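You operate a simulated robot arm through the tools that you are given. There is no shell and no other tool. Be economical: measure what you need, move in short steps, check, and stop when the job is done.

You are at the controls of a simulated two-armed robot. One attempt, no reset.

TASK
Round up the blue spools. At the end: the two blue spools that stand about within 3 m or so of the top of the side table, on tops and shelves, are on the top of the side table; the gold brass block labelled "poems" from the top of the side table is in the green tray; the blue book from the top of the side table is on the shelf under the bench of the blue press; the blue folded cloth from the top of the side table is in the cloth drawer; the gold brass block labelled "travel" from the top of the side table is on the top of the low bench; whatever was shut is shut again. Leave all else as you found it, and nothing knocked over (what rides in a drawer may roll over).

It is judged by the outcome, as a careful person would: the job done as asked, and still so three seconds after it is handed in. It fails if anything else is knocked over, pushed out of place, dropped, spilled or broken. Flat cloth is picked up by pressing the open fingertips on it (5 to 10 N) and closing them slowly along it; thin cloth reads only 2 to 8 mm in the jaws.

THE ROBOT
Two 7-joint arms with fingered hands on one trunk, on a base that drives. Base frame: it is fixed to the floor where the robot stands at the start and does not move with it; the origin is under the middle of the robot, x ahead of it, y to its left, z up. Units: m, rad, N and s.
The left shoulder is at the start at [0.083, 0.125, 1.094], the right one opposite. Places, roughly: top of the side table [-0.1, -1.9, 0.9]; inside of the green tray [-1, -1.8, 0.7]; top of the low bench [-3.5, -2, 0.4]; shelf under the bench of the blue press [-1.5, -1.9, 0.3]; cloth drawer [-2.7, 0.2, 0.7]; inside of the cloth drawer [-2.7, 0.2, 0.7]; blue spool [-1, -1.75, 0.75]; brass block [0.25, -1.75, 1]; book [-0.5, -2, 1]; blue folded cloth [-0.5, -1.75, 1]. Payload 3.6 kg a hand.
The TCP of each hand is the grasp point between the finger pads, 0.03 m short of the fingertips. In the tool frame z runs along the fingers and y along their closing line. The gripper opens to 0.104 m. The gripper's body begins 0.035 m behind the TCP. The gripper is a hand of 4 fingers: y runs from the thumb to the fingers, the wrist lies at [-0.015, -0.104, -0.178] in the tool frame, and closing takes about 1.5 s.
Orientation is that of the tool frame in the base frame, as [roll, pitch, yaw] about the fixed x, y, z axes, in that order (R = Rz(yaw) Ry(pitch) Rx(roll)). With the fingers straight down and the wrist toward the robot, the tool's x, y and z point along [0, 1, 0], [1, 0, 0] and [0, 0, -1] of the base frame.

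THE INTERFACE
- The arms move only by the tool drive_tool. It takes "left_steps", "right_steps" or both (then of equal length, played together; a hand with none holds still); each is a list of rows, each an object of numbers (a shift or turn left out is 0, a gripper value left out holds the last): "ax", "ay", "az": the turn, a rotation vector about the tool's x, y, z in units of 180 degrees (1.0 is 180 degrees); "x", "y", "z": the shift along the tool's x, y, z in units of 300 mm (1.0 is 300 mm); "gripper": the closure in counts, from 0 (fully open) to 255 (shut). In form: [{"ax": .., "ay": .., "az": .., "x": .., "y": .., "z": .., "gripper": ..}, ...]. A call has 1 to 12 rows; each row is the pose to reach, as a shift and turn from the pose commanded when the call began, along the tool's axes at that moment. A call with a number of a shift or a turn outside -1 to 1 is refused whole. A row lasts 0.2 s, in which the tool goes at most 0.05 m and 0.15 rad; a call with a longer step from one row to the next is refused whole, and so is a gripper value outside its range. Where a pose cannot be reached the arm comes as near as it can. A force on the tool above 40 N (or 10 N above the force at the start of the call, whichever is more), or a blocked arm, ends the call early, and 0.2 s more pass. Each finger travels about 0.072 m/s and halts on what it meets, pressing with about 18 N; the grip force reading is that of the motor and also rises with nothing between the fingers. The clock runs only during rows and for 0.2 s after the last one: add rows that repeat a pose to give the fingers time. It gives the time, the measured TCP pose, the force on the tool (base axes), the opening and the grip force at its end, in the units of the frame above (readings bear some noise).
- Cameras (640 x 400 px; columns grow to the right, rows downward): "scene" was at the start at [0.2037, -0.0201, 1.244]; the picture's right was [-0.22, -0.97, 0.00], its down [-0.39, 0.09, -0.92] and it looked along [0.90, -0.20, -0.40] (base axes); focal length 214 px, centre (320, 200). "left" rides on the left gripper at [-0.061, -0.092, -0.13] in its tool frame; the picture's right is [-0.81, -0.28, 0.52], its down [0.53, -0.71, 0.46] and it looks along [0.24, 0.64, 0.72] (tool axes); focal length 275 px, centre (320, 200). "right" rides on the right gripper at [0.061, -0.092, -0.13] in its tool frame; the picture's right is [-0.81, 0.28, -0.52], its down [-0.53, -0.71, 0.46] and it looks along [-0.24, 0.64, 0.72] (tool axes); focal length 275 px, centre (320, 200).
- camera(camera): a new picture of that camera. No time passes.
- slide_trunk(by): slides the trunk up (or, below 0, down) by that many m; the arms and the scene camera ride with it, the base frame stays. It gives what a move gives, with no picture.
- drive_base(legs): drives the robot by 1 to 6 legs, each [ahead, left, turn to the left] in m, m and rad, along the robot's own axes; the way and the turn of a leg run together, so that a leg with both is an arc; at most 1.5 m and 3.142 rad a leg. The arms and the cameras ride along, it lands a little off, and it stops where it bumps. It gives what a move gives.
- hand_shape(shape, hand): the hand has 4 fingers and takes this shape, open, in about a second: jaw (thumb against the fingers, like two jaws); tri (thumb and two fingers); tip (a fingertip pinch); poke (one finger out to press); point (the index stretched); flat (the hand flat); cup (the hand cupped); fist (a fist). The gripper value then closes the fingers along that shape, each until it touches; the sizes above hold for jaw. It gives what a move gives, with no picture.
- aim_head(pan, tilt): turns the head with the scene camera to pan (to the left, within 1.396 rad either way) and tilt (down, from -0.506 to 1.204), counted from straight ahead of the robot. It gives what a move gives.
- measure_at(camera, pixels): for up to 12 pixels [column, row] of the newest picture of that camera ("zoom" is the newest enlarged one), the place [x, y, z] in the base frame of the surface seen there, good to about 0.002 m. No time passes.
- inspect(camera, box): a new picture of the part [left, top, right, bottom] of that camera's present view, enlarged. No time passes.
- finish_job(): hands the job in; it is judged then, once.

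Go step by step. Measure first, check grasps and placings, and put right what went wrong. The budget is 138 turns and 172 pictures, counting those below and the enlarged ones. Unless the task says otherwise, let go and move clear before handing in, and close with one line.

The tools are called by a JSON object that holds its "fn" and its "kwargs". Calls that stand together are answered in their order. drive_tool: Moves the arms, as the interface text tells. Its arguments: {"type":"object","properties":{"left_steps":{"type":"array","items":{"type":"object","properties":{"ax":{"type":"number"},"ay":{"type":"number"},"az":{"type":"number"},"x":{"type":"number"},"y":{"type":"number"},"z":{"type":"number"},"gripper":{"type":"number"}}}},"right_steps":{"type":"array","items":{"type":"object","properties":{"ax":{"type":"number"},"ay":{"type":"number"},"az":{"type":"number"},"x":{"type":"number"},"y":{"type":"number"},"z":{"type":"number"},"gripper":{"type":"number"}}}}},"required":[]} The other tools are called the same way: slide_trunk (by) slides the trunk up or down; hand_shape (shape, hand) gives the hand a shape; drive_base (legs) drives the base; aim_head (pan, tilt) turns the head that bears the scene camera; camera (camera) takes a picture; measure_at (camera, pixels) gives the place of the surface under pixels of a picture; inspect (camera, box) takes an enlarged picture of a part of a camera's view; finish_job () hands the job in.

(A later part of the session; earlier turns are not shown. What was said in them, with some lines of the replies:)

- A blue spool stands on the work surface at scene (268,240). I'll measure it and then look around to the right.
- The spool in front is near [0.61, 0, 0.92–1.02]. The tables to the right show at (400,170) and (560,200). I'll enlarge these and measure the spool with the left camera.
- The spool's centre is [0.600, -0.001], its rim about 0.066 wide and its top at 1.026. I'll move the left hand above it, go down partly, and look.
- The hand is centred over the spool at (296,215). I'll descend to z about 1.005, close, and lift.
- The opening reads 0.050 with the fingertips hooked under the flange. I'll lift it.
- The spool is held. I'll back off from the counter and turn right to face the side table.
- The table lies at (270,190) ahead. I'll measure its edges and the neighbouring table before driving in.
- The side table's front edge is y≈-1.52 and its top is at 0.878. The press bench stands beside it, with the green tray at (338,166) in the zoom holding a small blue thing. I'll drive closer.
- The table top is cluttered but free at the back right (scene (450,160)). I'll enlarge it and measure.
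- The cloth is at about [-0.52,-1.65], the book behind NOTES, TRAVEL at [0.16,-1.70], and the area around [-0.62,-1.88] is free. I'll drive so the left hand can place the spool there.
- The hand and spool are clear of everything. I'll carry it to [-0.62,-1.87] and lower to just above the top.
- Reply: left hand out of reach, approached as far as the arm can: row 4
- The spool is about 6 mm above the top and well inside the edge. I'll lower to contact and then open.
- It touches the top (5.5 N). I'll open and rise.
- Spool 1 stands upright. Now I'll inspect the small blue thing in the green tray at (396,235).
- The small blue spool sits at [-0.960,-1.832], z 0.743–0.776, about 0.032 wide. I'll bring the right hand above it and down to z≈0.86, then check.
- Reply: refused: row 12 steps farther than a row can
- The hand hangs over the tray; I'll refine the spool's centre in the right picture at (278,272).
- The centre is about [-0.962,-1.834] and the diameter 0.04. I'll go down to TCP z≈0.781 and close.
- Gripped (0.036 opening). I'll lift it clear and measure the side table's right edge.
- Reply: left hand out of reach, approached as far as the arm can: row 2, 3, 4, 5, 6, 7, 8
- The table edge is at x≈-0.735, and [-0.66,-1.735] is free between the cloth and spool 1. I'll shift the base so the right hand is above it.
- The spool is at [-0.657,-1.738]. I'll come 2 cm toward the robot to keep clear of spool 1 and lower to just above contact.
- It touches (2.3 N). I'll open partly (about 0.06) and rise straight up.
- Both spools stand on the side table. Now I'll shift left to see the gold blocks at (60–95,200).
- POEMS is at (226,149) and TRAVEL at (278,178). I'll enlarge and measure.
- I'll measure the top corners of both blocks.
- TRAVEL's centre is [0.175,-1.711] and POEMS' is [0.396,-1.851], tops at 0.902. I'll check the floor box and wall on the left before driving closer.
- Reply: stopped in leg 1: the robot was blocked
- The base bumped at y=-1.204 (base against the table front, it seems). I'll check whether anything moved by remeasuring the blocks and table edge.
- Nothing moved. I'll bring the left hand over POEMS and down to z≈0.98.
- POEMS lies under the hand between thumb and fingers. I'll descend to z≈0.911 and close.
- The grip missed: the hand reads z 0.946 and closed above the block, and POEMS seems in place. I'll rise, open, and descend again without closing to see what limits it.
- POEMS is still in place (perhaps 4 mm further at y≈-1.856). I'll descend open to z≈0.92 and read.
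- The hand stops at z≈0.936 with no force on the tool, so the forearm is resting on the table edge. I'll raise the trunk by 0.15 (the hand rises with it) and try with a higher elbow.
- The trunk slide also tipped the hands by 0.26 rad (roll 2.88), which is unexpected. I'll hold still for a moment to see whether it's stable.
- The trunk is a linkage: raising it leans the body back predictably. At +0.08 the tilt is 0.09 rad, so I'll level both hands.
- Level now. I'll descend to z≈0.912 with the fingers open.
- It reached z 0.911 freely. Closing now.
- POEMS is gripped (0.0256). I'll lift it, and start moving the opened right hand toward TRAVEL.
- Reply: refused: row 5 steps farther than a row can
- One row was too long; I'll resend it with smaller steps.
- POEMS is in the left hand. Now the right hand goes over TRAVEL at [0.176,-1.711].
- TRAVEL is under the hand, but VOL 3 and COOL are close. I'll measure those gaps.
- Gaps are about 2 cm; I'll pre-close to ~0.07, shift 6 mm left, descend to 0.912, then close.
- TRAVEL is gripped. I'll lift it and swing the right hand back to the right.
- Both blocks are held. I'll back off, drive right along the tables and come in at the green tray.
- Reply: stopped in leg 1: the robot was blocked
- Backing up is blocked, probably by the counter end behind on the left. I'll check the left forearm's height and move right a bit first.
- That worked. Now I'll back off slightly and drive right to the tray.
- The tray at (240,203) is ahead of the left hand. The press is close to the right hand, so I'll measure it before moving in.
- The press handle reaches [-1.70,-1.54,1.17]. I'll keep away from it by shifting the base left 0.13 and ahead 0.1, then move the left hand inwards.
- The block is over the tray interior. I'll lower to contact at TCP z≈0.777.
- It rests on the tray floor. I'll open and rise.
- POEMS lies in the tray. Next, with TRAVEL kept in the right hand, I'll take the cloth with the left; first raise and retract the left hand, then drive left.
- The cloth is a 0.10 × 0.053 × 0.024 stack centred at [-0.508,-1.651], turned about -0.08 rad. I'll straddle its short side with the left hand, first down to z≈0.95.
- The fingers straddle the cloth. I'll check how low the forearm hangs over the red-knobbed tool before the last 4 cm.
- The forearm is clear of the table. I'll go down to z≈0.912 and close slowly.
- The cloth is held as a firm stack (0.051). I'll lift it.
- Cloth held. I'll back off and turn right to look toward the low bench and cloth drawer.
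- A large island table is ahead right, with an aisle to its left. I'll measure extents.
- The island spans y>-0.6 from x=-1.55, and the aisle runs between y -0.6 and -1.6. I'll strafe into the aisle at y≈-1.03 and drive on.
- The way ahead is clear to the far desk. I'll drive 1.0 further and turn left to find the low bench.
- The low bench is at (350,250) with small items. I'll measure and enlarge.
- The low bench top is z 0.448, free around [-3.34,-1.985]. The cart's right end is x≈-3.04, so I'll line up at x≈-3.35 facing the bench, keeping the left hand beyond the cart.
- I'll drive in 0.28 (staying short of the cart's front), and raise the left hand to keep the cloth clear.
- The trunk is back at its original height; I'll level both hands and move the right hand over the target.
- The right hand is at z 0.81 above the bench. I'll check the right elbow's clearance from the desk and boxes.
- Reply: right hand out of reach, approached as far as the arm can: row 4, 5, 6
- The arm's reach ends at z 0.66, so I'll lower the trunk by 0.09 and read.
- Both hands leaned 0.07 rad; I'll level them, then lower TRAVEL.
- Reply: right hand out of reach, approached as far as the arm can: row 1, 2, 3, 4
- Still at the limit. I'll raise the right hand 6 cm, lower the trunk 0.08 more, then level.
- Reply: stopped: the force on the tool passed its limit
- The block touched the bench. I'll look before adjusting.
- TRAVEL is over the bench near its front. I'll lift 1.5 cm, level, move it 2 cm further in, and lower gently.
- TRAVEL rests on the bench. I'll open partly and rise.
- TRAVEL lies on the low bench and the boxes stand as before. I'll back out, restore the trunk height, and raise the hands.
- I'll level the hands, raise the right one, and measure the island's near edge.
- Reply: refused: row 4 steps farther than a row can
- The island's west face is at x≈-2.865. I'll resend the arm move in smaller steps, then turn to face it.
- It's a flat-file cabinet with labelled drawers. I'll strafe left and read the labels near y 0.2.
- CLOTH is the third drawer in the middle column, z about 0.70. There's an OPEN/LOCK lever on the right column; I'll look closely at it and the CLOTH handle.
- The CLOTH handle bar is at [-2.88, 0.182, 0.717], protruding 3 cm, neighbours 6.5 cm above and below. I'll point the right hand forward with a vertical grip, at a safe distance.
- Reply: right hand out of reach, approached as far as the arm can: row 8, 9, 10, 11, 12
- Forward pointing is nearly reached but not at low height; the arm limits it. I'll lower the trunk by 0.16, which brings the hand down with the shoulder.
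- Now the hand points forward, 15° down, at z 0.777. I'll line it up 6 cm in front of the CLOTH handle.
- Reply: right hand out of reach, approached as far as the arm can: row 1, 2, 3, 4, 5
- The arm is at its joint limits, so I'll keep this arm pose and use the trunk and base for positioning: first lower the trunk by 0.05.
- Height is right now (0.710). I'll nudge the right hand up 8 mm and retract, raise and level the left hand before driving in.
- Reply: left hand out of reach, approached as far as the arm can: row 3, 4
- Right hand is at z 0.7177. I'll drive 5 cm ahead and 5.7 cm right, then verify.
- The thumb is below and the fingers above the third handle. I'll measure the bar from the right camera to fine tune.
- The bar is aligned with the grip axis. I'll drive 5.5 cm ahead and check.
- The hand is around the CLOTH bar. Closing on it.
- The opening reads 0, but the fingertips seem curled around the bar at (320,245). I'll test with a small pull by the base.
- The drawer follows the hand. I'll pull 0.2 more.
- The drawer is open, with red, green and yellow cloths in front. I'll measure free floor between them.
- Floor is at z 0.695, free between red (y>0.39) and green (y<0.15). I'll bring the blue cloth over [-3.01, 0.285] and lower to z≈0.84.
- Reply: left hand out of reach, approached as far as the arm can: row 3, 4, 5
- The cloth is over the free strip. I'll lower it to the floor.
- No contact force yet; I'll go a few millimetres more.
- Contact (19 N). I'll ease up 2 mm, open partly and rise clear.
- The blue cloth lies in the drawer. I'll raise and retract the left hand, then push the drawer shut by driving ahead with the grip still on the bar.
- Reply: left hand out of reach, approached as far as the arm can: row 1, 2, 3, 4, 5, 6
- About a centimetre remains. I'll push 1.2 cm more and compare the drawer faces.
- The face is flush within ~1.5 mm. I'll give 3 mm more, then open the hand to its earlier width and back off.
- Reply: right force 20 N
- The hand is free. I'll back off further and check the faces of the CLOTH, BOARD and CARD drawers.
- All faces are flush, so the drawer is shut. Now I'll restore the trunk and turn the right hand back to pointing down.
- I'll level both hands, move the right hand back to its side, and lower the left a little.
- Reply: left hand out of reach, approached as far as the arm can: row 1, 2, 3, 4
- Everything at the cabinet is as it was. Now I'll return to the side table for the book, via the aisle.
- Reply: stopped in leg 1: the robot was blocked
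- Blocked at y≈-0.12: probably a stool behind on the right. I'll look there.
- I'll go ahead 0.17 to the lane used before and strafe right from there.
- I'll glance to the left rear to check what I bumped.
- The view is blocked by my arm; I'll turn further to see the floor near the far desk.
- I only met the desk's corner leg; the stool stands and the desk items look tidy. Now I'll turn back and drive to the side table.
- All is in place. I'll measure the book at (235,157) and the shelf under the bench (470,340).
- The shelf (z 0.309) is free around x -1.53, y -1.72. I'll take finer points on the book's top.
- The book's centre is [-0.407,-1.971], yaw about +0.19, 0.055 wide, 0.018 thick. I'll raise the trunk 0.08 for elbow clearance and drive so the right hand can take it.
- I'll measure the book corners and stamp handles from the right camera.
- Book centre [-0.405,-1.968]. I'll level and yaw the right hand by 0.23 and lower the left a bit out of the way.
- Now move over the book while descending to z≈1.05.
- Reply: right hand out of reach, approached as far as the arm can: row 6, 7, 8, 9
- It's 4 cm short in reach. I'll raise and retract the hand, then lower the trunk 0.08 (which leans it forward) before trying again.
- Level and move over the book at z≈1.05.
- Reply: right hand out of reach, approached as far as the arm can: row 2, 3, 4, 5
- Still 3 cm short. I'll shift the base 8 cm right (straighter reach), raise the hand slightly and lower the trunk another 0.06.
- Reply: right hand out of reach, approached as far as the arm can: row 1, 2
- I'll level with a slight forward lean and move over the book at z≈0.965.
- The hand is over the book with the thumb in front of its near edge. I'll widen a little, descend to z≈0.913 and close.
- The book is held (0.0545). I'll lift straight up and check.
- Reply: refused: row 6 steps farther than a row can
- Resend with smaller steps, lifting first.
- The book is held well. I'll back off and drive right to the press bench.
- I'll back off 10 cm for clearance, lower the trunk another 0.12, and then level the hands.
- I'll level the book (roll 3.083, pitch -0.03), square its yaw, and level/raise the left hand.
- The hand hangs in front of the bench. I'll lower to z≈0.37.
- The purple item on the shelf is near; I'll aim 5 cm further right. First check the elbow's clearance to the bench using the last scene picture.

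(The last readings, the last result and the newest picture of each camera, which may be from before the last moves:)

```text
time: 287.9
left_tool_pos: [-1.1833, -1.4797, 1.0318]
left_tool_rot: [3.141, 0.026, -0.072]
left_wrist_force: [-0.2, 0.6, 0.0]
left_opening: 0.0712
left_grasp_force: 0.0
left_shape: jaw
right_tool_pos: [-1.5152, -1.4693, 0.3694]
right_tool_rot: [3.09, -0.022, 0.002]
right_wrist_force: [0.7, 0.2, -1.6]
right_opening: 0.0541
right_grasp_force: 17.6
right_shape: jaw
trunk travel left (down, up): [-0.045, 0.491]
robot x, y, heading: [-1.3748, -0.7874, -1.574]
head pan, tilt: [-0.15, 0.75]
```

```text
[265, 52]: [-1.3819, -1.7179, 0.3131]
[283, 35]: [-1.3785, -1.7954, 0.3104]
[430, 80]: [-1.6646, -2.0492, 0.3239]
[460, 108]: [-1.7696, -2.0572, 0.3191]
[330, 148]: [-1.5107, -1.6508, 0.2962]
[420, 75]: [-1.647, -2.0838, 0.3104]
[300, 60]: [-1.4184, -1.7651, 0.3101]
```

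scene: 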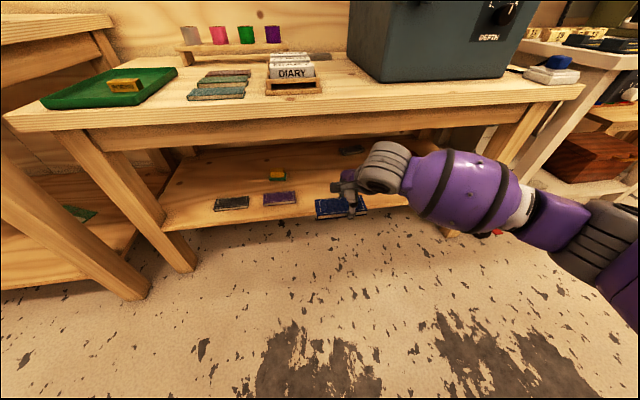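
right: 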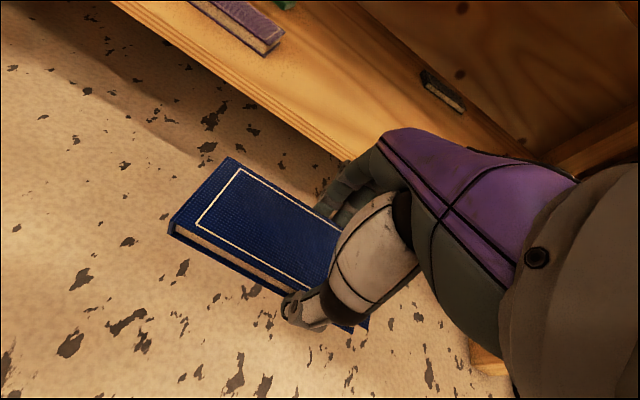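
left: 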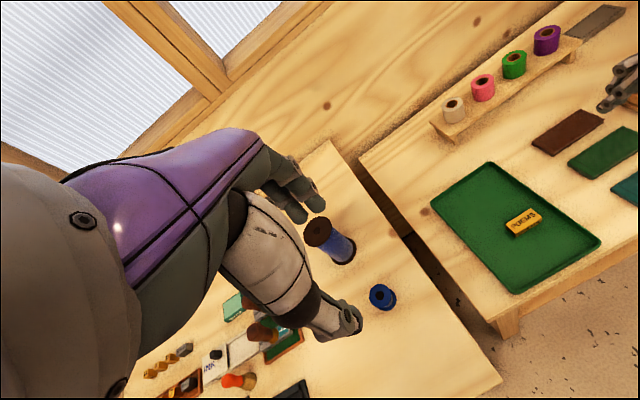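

Shelf front edge y -1.65; the purple book ends at x≈-1.39. I'll drive in so the TCP is near [-1.55,-1.712].

{"fn": "drive_base", "kwargs": {"legs": [[0.15, -0.035, 0], [0.09, 0, 0]]}}

{"fn": "camera", "kwargs": {"camera": "right"}}

{"fn": "camera", "kwargs": {"camera": "scene"}}

```text
time: 290.0
left_tool_pos: [-1.2173, -1.7193, 1.0306]
left_tool_rot: [3.141, 0.026, -0.073]
left_wrist_force: [-0.5, -0.2, -1.0]
left_opening: 0.0712
left_grasp_force: 0.2
left_shape: jaw
right_tool_pos: [-1.5497, -1.7098, 0.3683]
right_tool_rot: [3.09, -0.022, 0.002]
right_wrist_force: [-0.4, -0.4, -1.0]
right_opening: 0.0543
right_grasp_force: 18.9
right_shape: jaw
trunk travel left (down, up): [-0.045, 0.491]
robot x, y, heading: [-1.4082, -1.026, -1.568]
head pan, tilt: [-0.15, 0.75]
```

```text
26 pictures are left
```

right: 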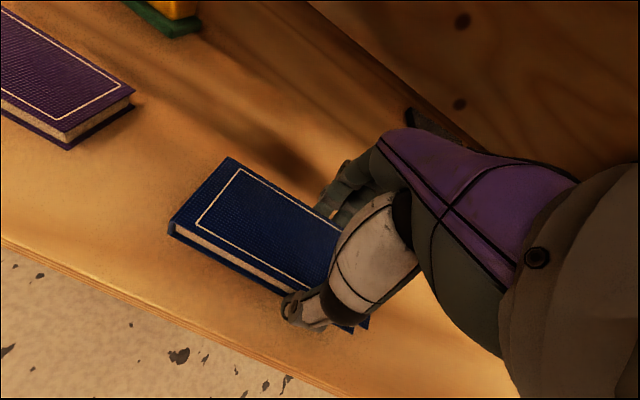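

```text
25 pictures are left
```

scene: 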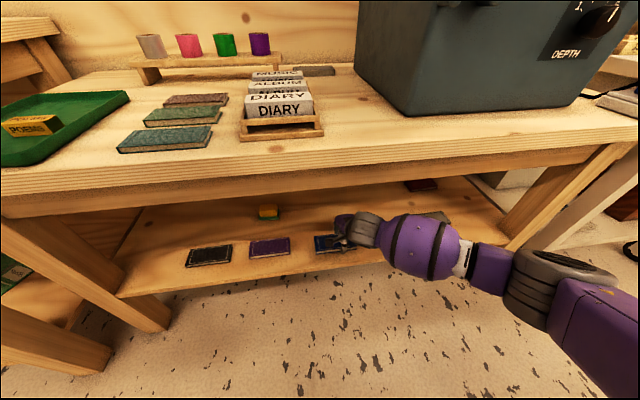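

The book is over the shelf. I'll lower to contact (TCP z≈0.342).

{"fn": "drive_tool", "kwargs": {"right_steps": [{"z": 0.04}, {"z": 0.07}, {"z": 0.082}, {"z": 0.09}, {"z": 0.096}]}}

```text
time: 291.2
left_tool_pos: [-1.2177, -1.7178, 1.0307]
left_tool_rot: [3.139, 0.027, -0.071]
left_wrist_force: [-0.6, -0.6, 0.3]
left_opening: 0.0714
left_grasp_force: 0.0
left_shape: jaw
right_tool_pos: [-1.5483, -1.7117, 0.3433]
right_tool_rot: [3.086, -0.025, 0.001]
right_wrist_force: [-2.3, 4.6, 13.8]
right_opening: 0.0542
right_grasp_force: 18.2
right_shape: jaw
trunk travel left (down, up): [-0.045, 0.491]
robot x, y, heading: [-1.4106, -1.0295, -1.575]
head pan, tilt: [-0.15, 0.75]
```

Contact (14 N). I'll open, lift 3.5 cm, and back out.

{"fn": "drive_tool", "kwargs": {"right_steps": [{"z": -0.006, "gripper": 110}, {"z": -0.006, "gripper": 80}, {"z": -0.006, "gripper": 60}, {"z": -0.006, "gripper": 50}, {"z": -0.006}, {"z": -0.05}, {"z": -0.1}, {"z": -0.12}, {"z": -0.12}]}}

{"fn": "camera", "kwargs": {"camera": "right"}}

```text
time: 293.2
left_tool_pos: [-1.2189, -1.719, 1.0314]
left_tool_rot: [3.141, 0.029, -0.072]
left_wrist_force: [0.0, 0.4, 0.8]
left_opening: 0.071
left_grasp_force: 0.1
left_shape: jaw
right_tool_pos: [-1.5503, -1.7083, 0.3789]
right_tool_rot: [3.091, -0.022, 0.002]
right_wrist_force: [0.0, 0.0, -1.9]
right_opening: 0.0836
right_grasp_force: 0.0
right_shape: jaw
trunk travel left (down, up): [-0.045, 0.491]
robot x, y, heading: [-1.4096, -1.0279, -1.571]
head pan, tilt: [-0.15, 0.75]
```

```text
24 pictures are left
```

right: 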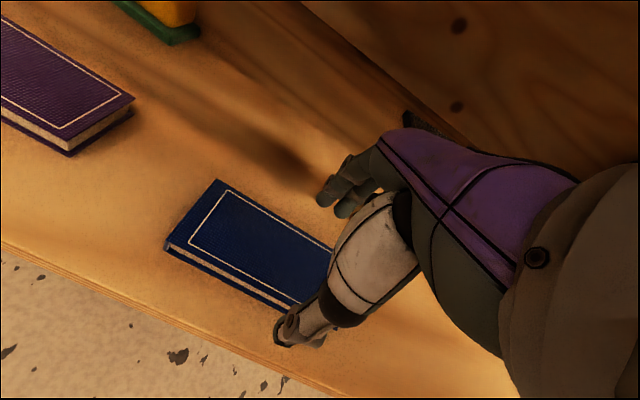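

The book lies free on the shelf. I'll back straight out and look over the final scene.

{"fn": "drive_base", "kwargs": {"legs": [[-0.45, 0, 0]]}}

{"fn": "aim_head", "kwargs": {"pan": 0.1, "tilt": 0.45}}

{"fn": "camera", "kwargs": {"camera": "scene"}}

```text
time: 295.3
left_tool_pos: [-1.2063, -1.4097, 1.0335]
left_tool_rot: [3.134, 0.02, -0.085]
left_wrist_force: [-0.1, -0.9, 0.3]
left_opening: 0.0712
left_grasp_force: 0.1
left_shape: jaw
right_tool_pos: [-1.5349, -1.4014, 0.3768]
right_tool_rot: [3.089, -0.023, -0.005]
right_wrist_force: [0.2, -0.8, 0.8]
right_opening: 0.0833
right_grasp_force: 0.0
right_shape: jaw
trunk travel left (down, up): [-0.045, 0.491]
robot x, y, heading: [-1.3851, -0.7207, -1.575]
head pan, tilt: [-0.15, 0.75]
stopped in leg 1: the robot was blocked; the commanded pose is now the measured one
```

```text
time: 296.1
left_tool_pos: [-1.2047, -1.4094, 1.0341]
left_tool_rot: [3.135, 0.023, -0.086]
left_wrist_force: [0.4, 0.9, -0.2]
left_opening: 0.0712
left_grasp_force: 0.0
left_shape: jaw
right_tool_pos: [-1.534, -1.3998, 0.3777]
right_tool_rot: [3.089, -0.022, -0.005]
right_wrist_force: [0.5, 0.1, 0.3]
right_opening: 0.0836
right_grasp_force: 0.0
right_shape: jaw
trunk travel left (down, up): [-0.045, 0.491]
robot x, y, heading: [-1.3853, -0.7174, -1.575]
head pan, tilt: [0.099, 0.45]
```

```text
23 pictures are left
```

scene: 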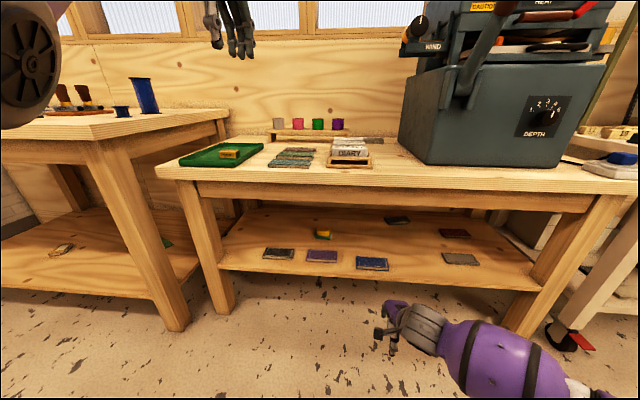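

The book lies on the shelf. The backing stopped against the island's corner; I'll look at the island and verify the drawer cabinet top items are undisturbed.

{"fn": "drive_base", "kwargs": {"legs": [[0.04, 0.3, 0]]}}

{"fn": "slide_trunk", "kwargs": {"by": 0.24}}

{"fn": "aim_head", "kwargs": {"pan": -1.39, "tilt": 0.4}}

{"fn": "camera", "kwargs": {"camera": "scene"}}

```text
time: 298.1
left_tool_pos: [-0.9076, -1.4511, 1.0331]
left_tool_rot: [3.135, 0.024, -0.088]
left_wrist_force: [-0.2, -0.5, 0.3]
left_opening: 0.0709
left_grasp_force: 0.0
left_shape: jaw
right_tool_pos: [-1.2371, -1.4413, 0.3776]
right_tool_rot: [3.089, -0.022, -0.006]
right_wrist_force: [-0.4, 0.1, -0.1]
right_opening: 0.0833
right_grasp_force: 0.1
right_shape: jaw
trunk travel left (down, up): [-0.045, 0.491]
robot x, y, heading: [-1.089, -0.7622, -1.58]
head pan, tilt: [0.099, 0.45]
```

```text
time: 300.6
left_tool_pos: [-0.9051, -1.3248, 1.3936]
left_tool_rot: [2.92, 0.005, -0.09]
left_wrist_force: [0.8, -0.2, -0.7]
left_opening: 0.0716
left_grasp_force: 0.1
left_shape: jaw
right_tool_pos: [-1.2372, -1.455, 0.7508]
right_tool_rot: [2.874, -0.02, -0.004]
right_wrist_force: [0.5, 0.4, -0.1]
right_opening: 0.0832
right_grasp_force: 0.1
right_shape: jaw
trunk travel left (down, up): [-0.285, 0.251]
robot x, y, heading: [-1.0859, -0.7611, -1.576]
head pan, tilt: [0.099, 0.45]
```

```text
time: 302.2
left_tool_pos: [-0.9061, -1.325, 1.3946]
left_tool_rot: [2.919, 0.004, -0.09]
left_wrist_force: [0.0, -0.6, 0.8]
left_opening: 0.0712
left_grasp_force: 0.1
left_shape: jaw
right_tool_pos: [-1.2374, -1.4553, 0.7506]
right_tool_rot: [2.874, -0.019, -0.004]
right_wrist_force: [0.5, 0.3, -0.2]
right_opening: 0.0833
right_grasp_force: 0.1
right_shape: jaw
trunk travel left (down, up): [-0.285, 0.251]
robot x, y, heading: [-1.0851, -0.7608, -1.579]
head pan, tilt: [-1.389, 0.4]
```

```text
22 pictures are left
```

scene: 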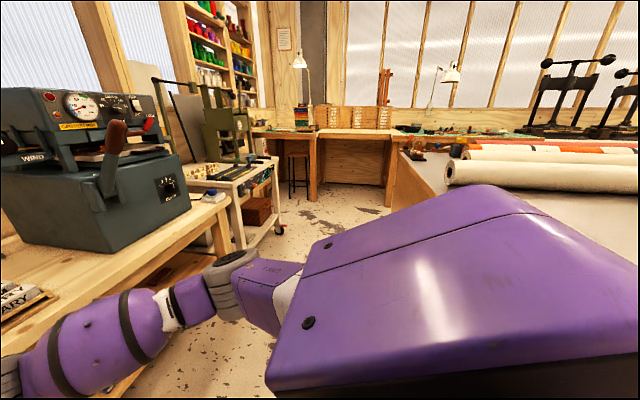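

The island items are in place. One last look at the side table and tray.

{"fn": "aim_head", "kwargs": {"pan": 0.35, "tilt": 0.4}}

{"fn": "camera", "kwargs": {"camera": "scene"}}

```text
time: 304.0
left_tool_pos: [-0.9052, -1.3242, 1.3943]
left_tool_rot: [2.92, 0.006, -0.09]
left_wrist_force: [0.5, -0.2, -0.5]
left_opening: 0.0711
left_grasp_force: 0.0
left_shape: jaw
right_tool_pos: [-1.2364, -1.4544, 0.7507]
right_tool_rot: [2.876, -0.021, -0.004]
right_wrist_force: [-0.1, 1.1, 0.7]
right_opening: 0.0832
right_grasp_force: 0.1
right_shape: jaw
trunk travel left (down, up): [-0.285, 0.251]
robot x, y, heading: [-1.0874, -0.7619, -1.578]
head pan, tilt: [0.351, 0.4]
```

```text
21 pictures are left
```

scene: 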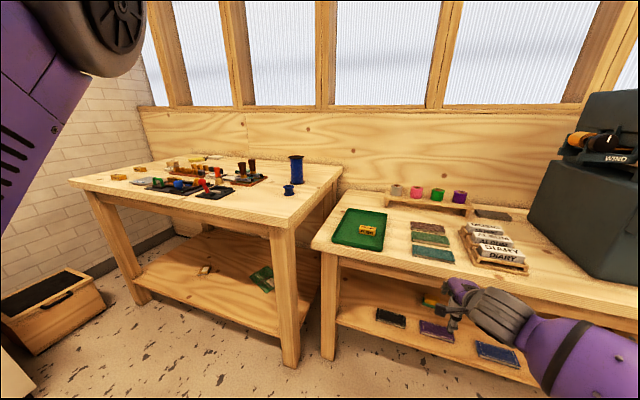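

The last picture shows both spools upright on the side table (296,170 and 289,190), POEMS in the tray (368,230) and the book on the shelf (497,354). TRAVEL and the cloth were placed and checked earlier, and the drawer is shut, so I'm handing in.

{"fn": "finish_job", "kwargs": {}}

```text
The job is handed in.
```

The job is handed in: both blue spools are on the side table, POEMS is in the green tray, TRAVEL is on the low bench, the book is on the press-bench shelf, and the cloth is in its drawer, which is shut again. I lightly bumped some furniture while driving, but nothing I checked had moved.
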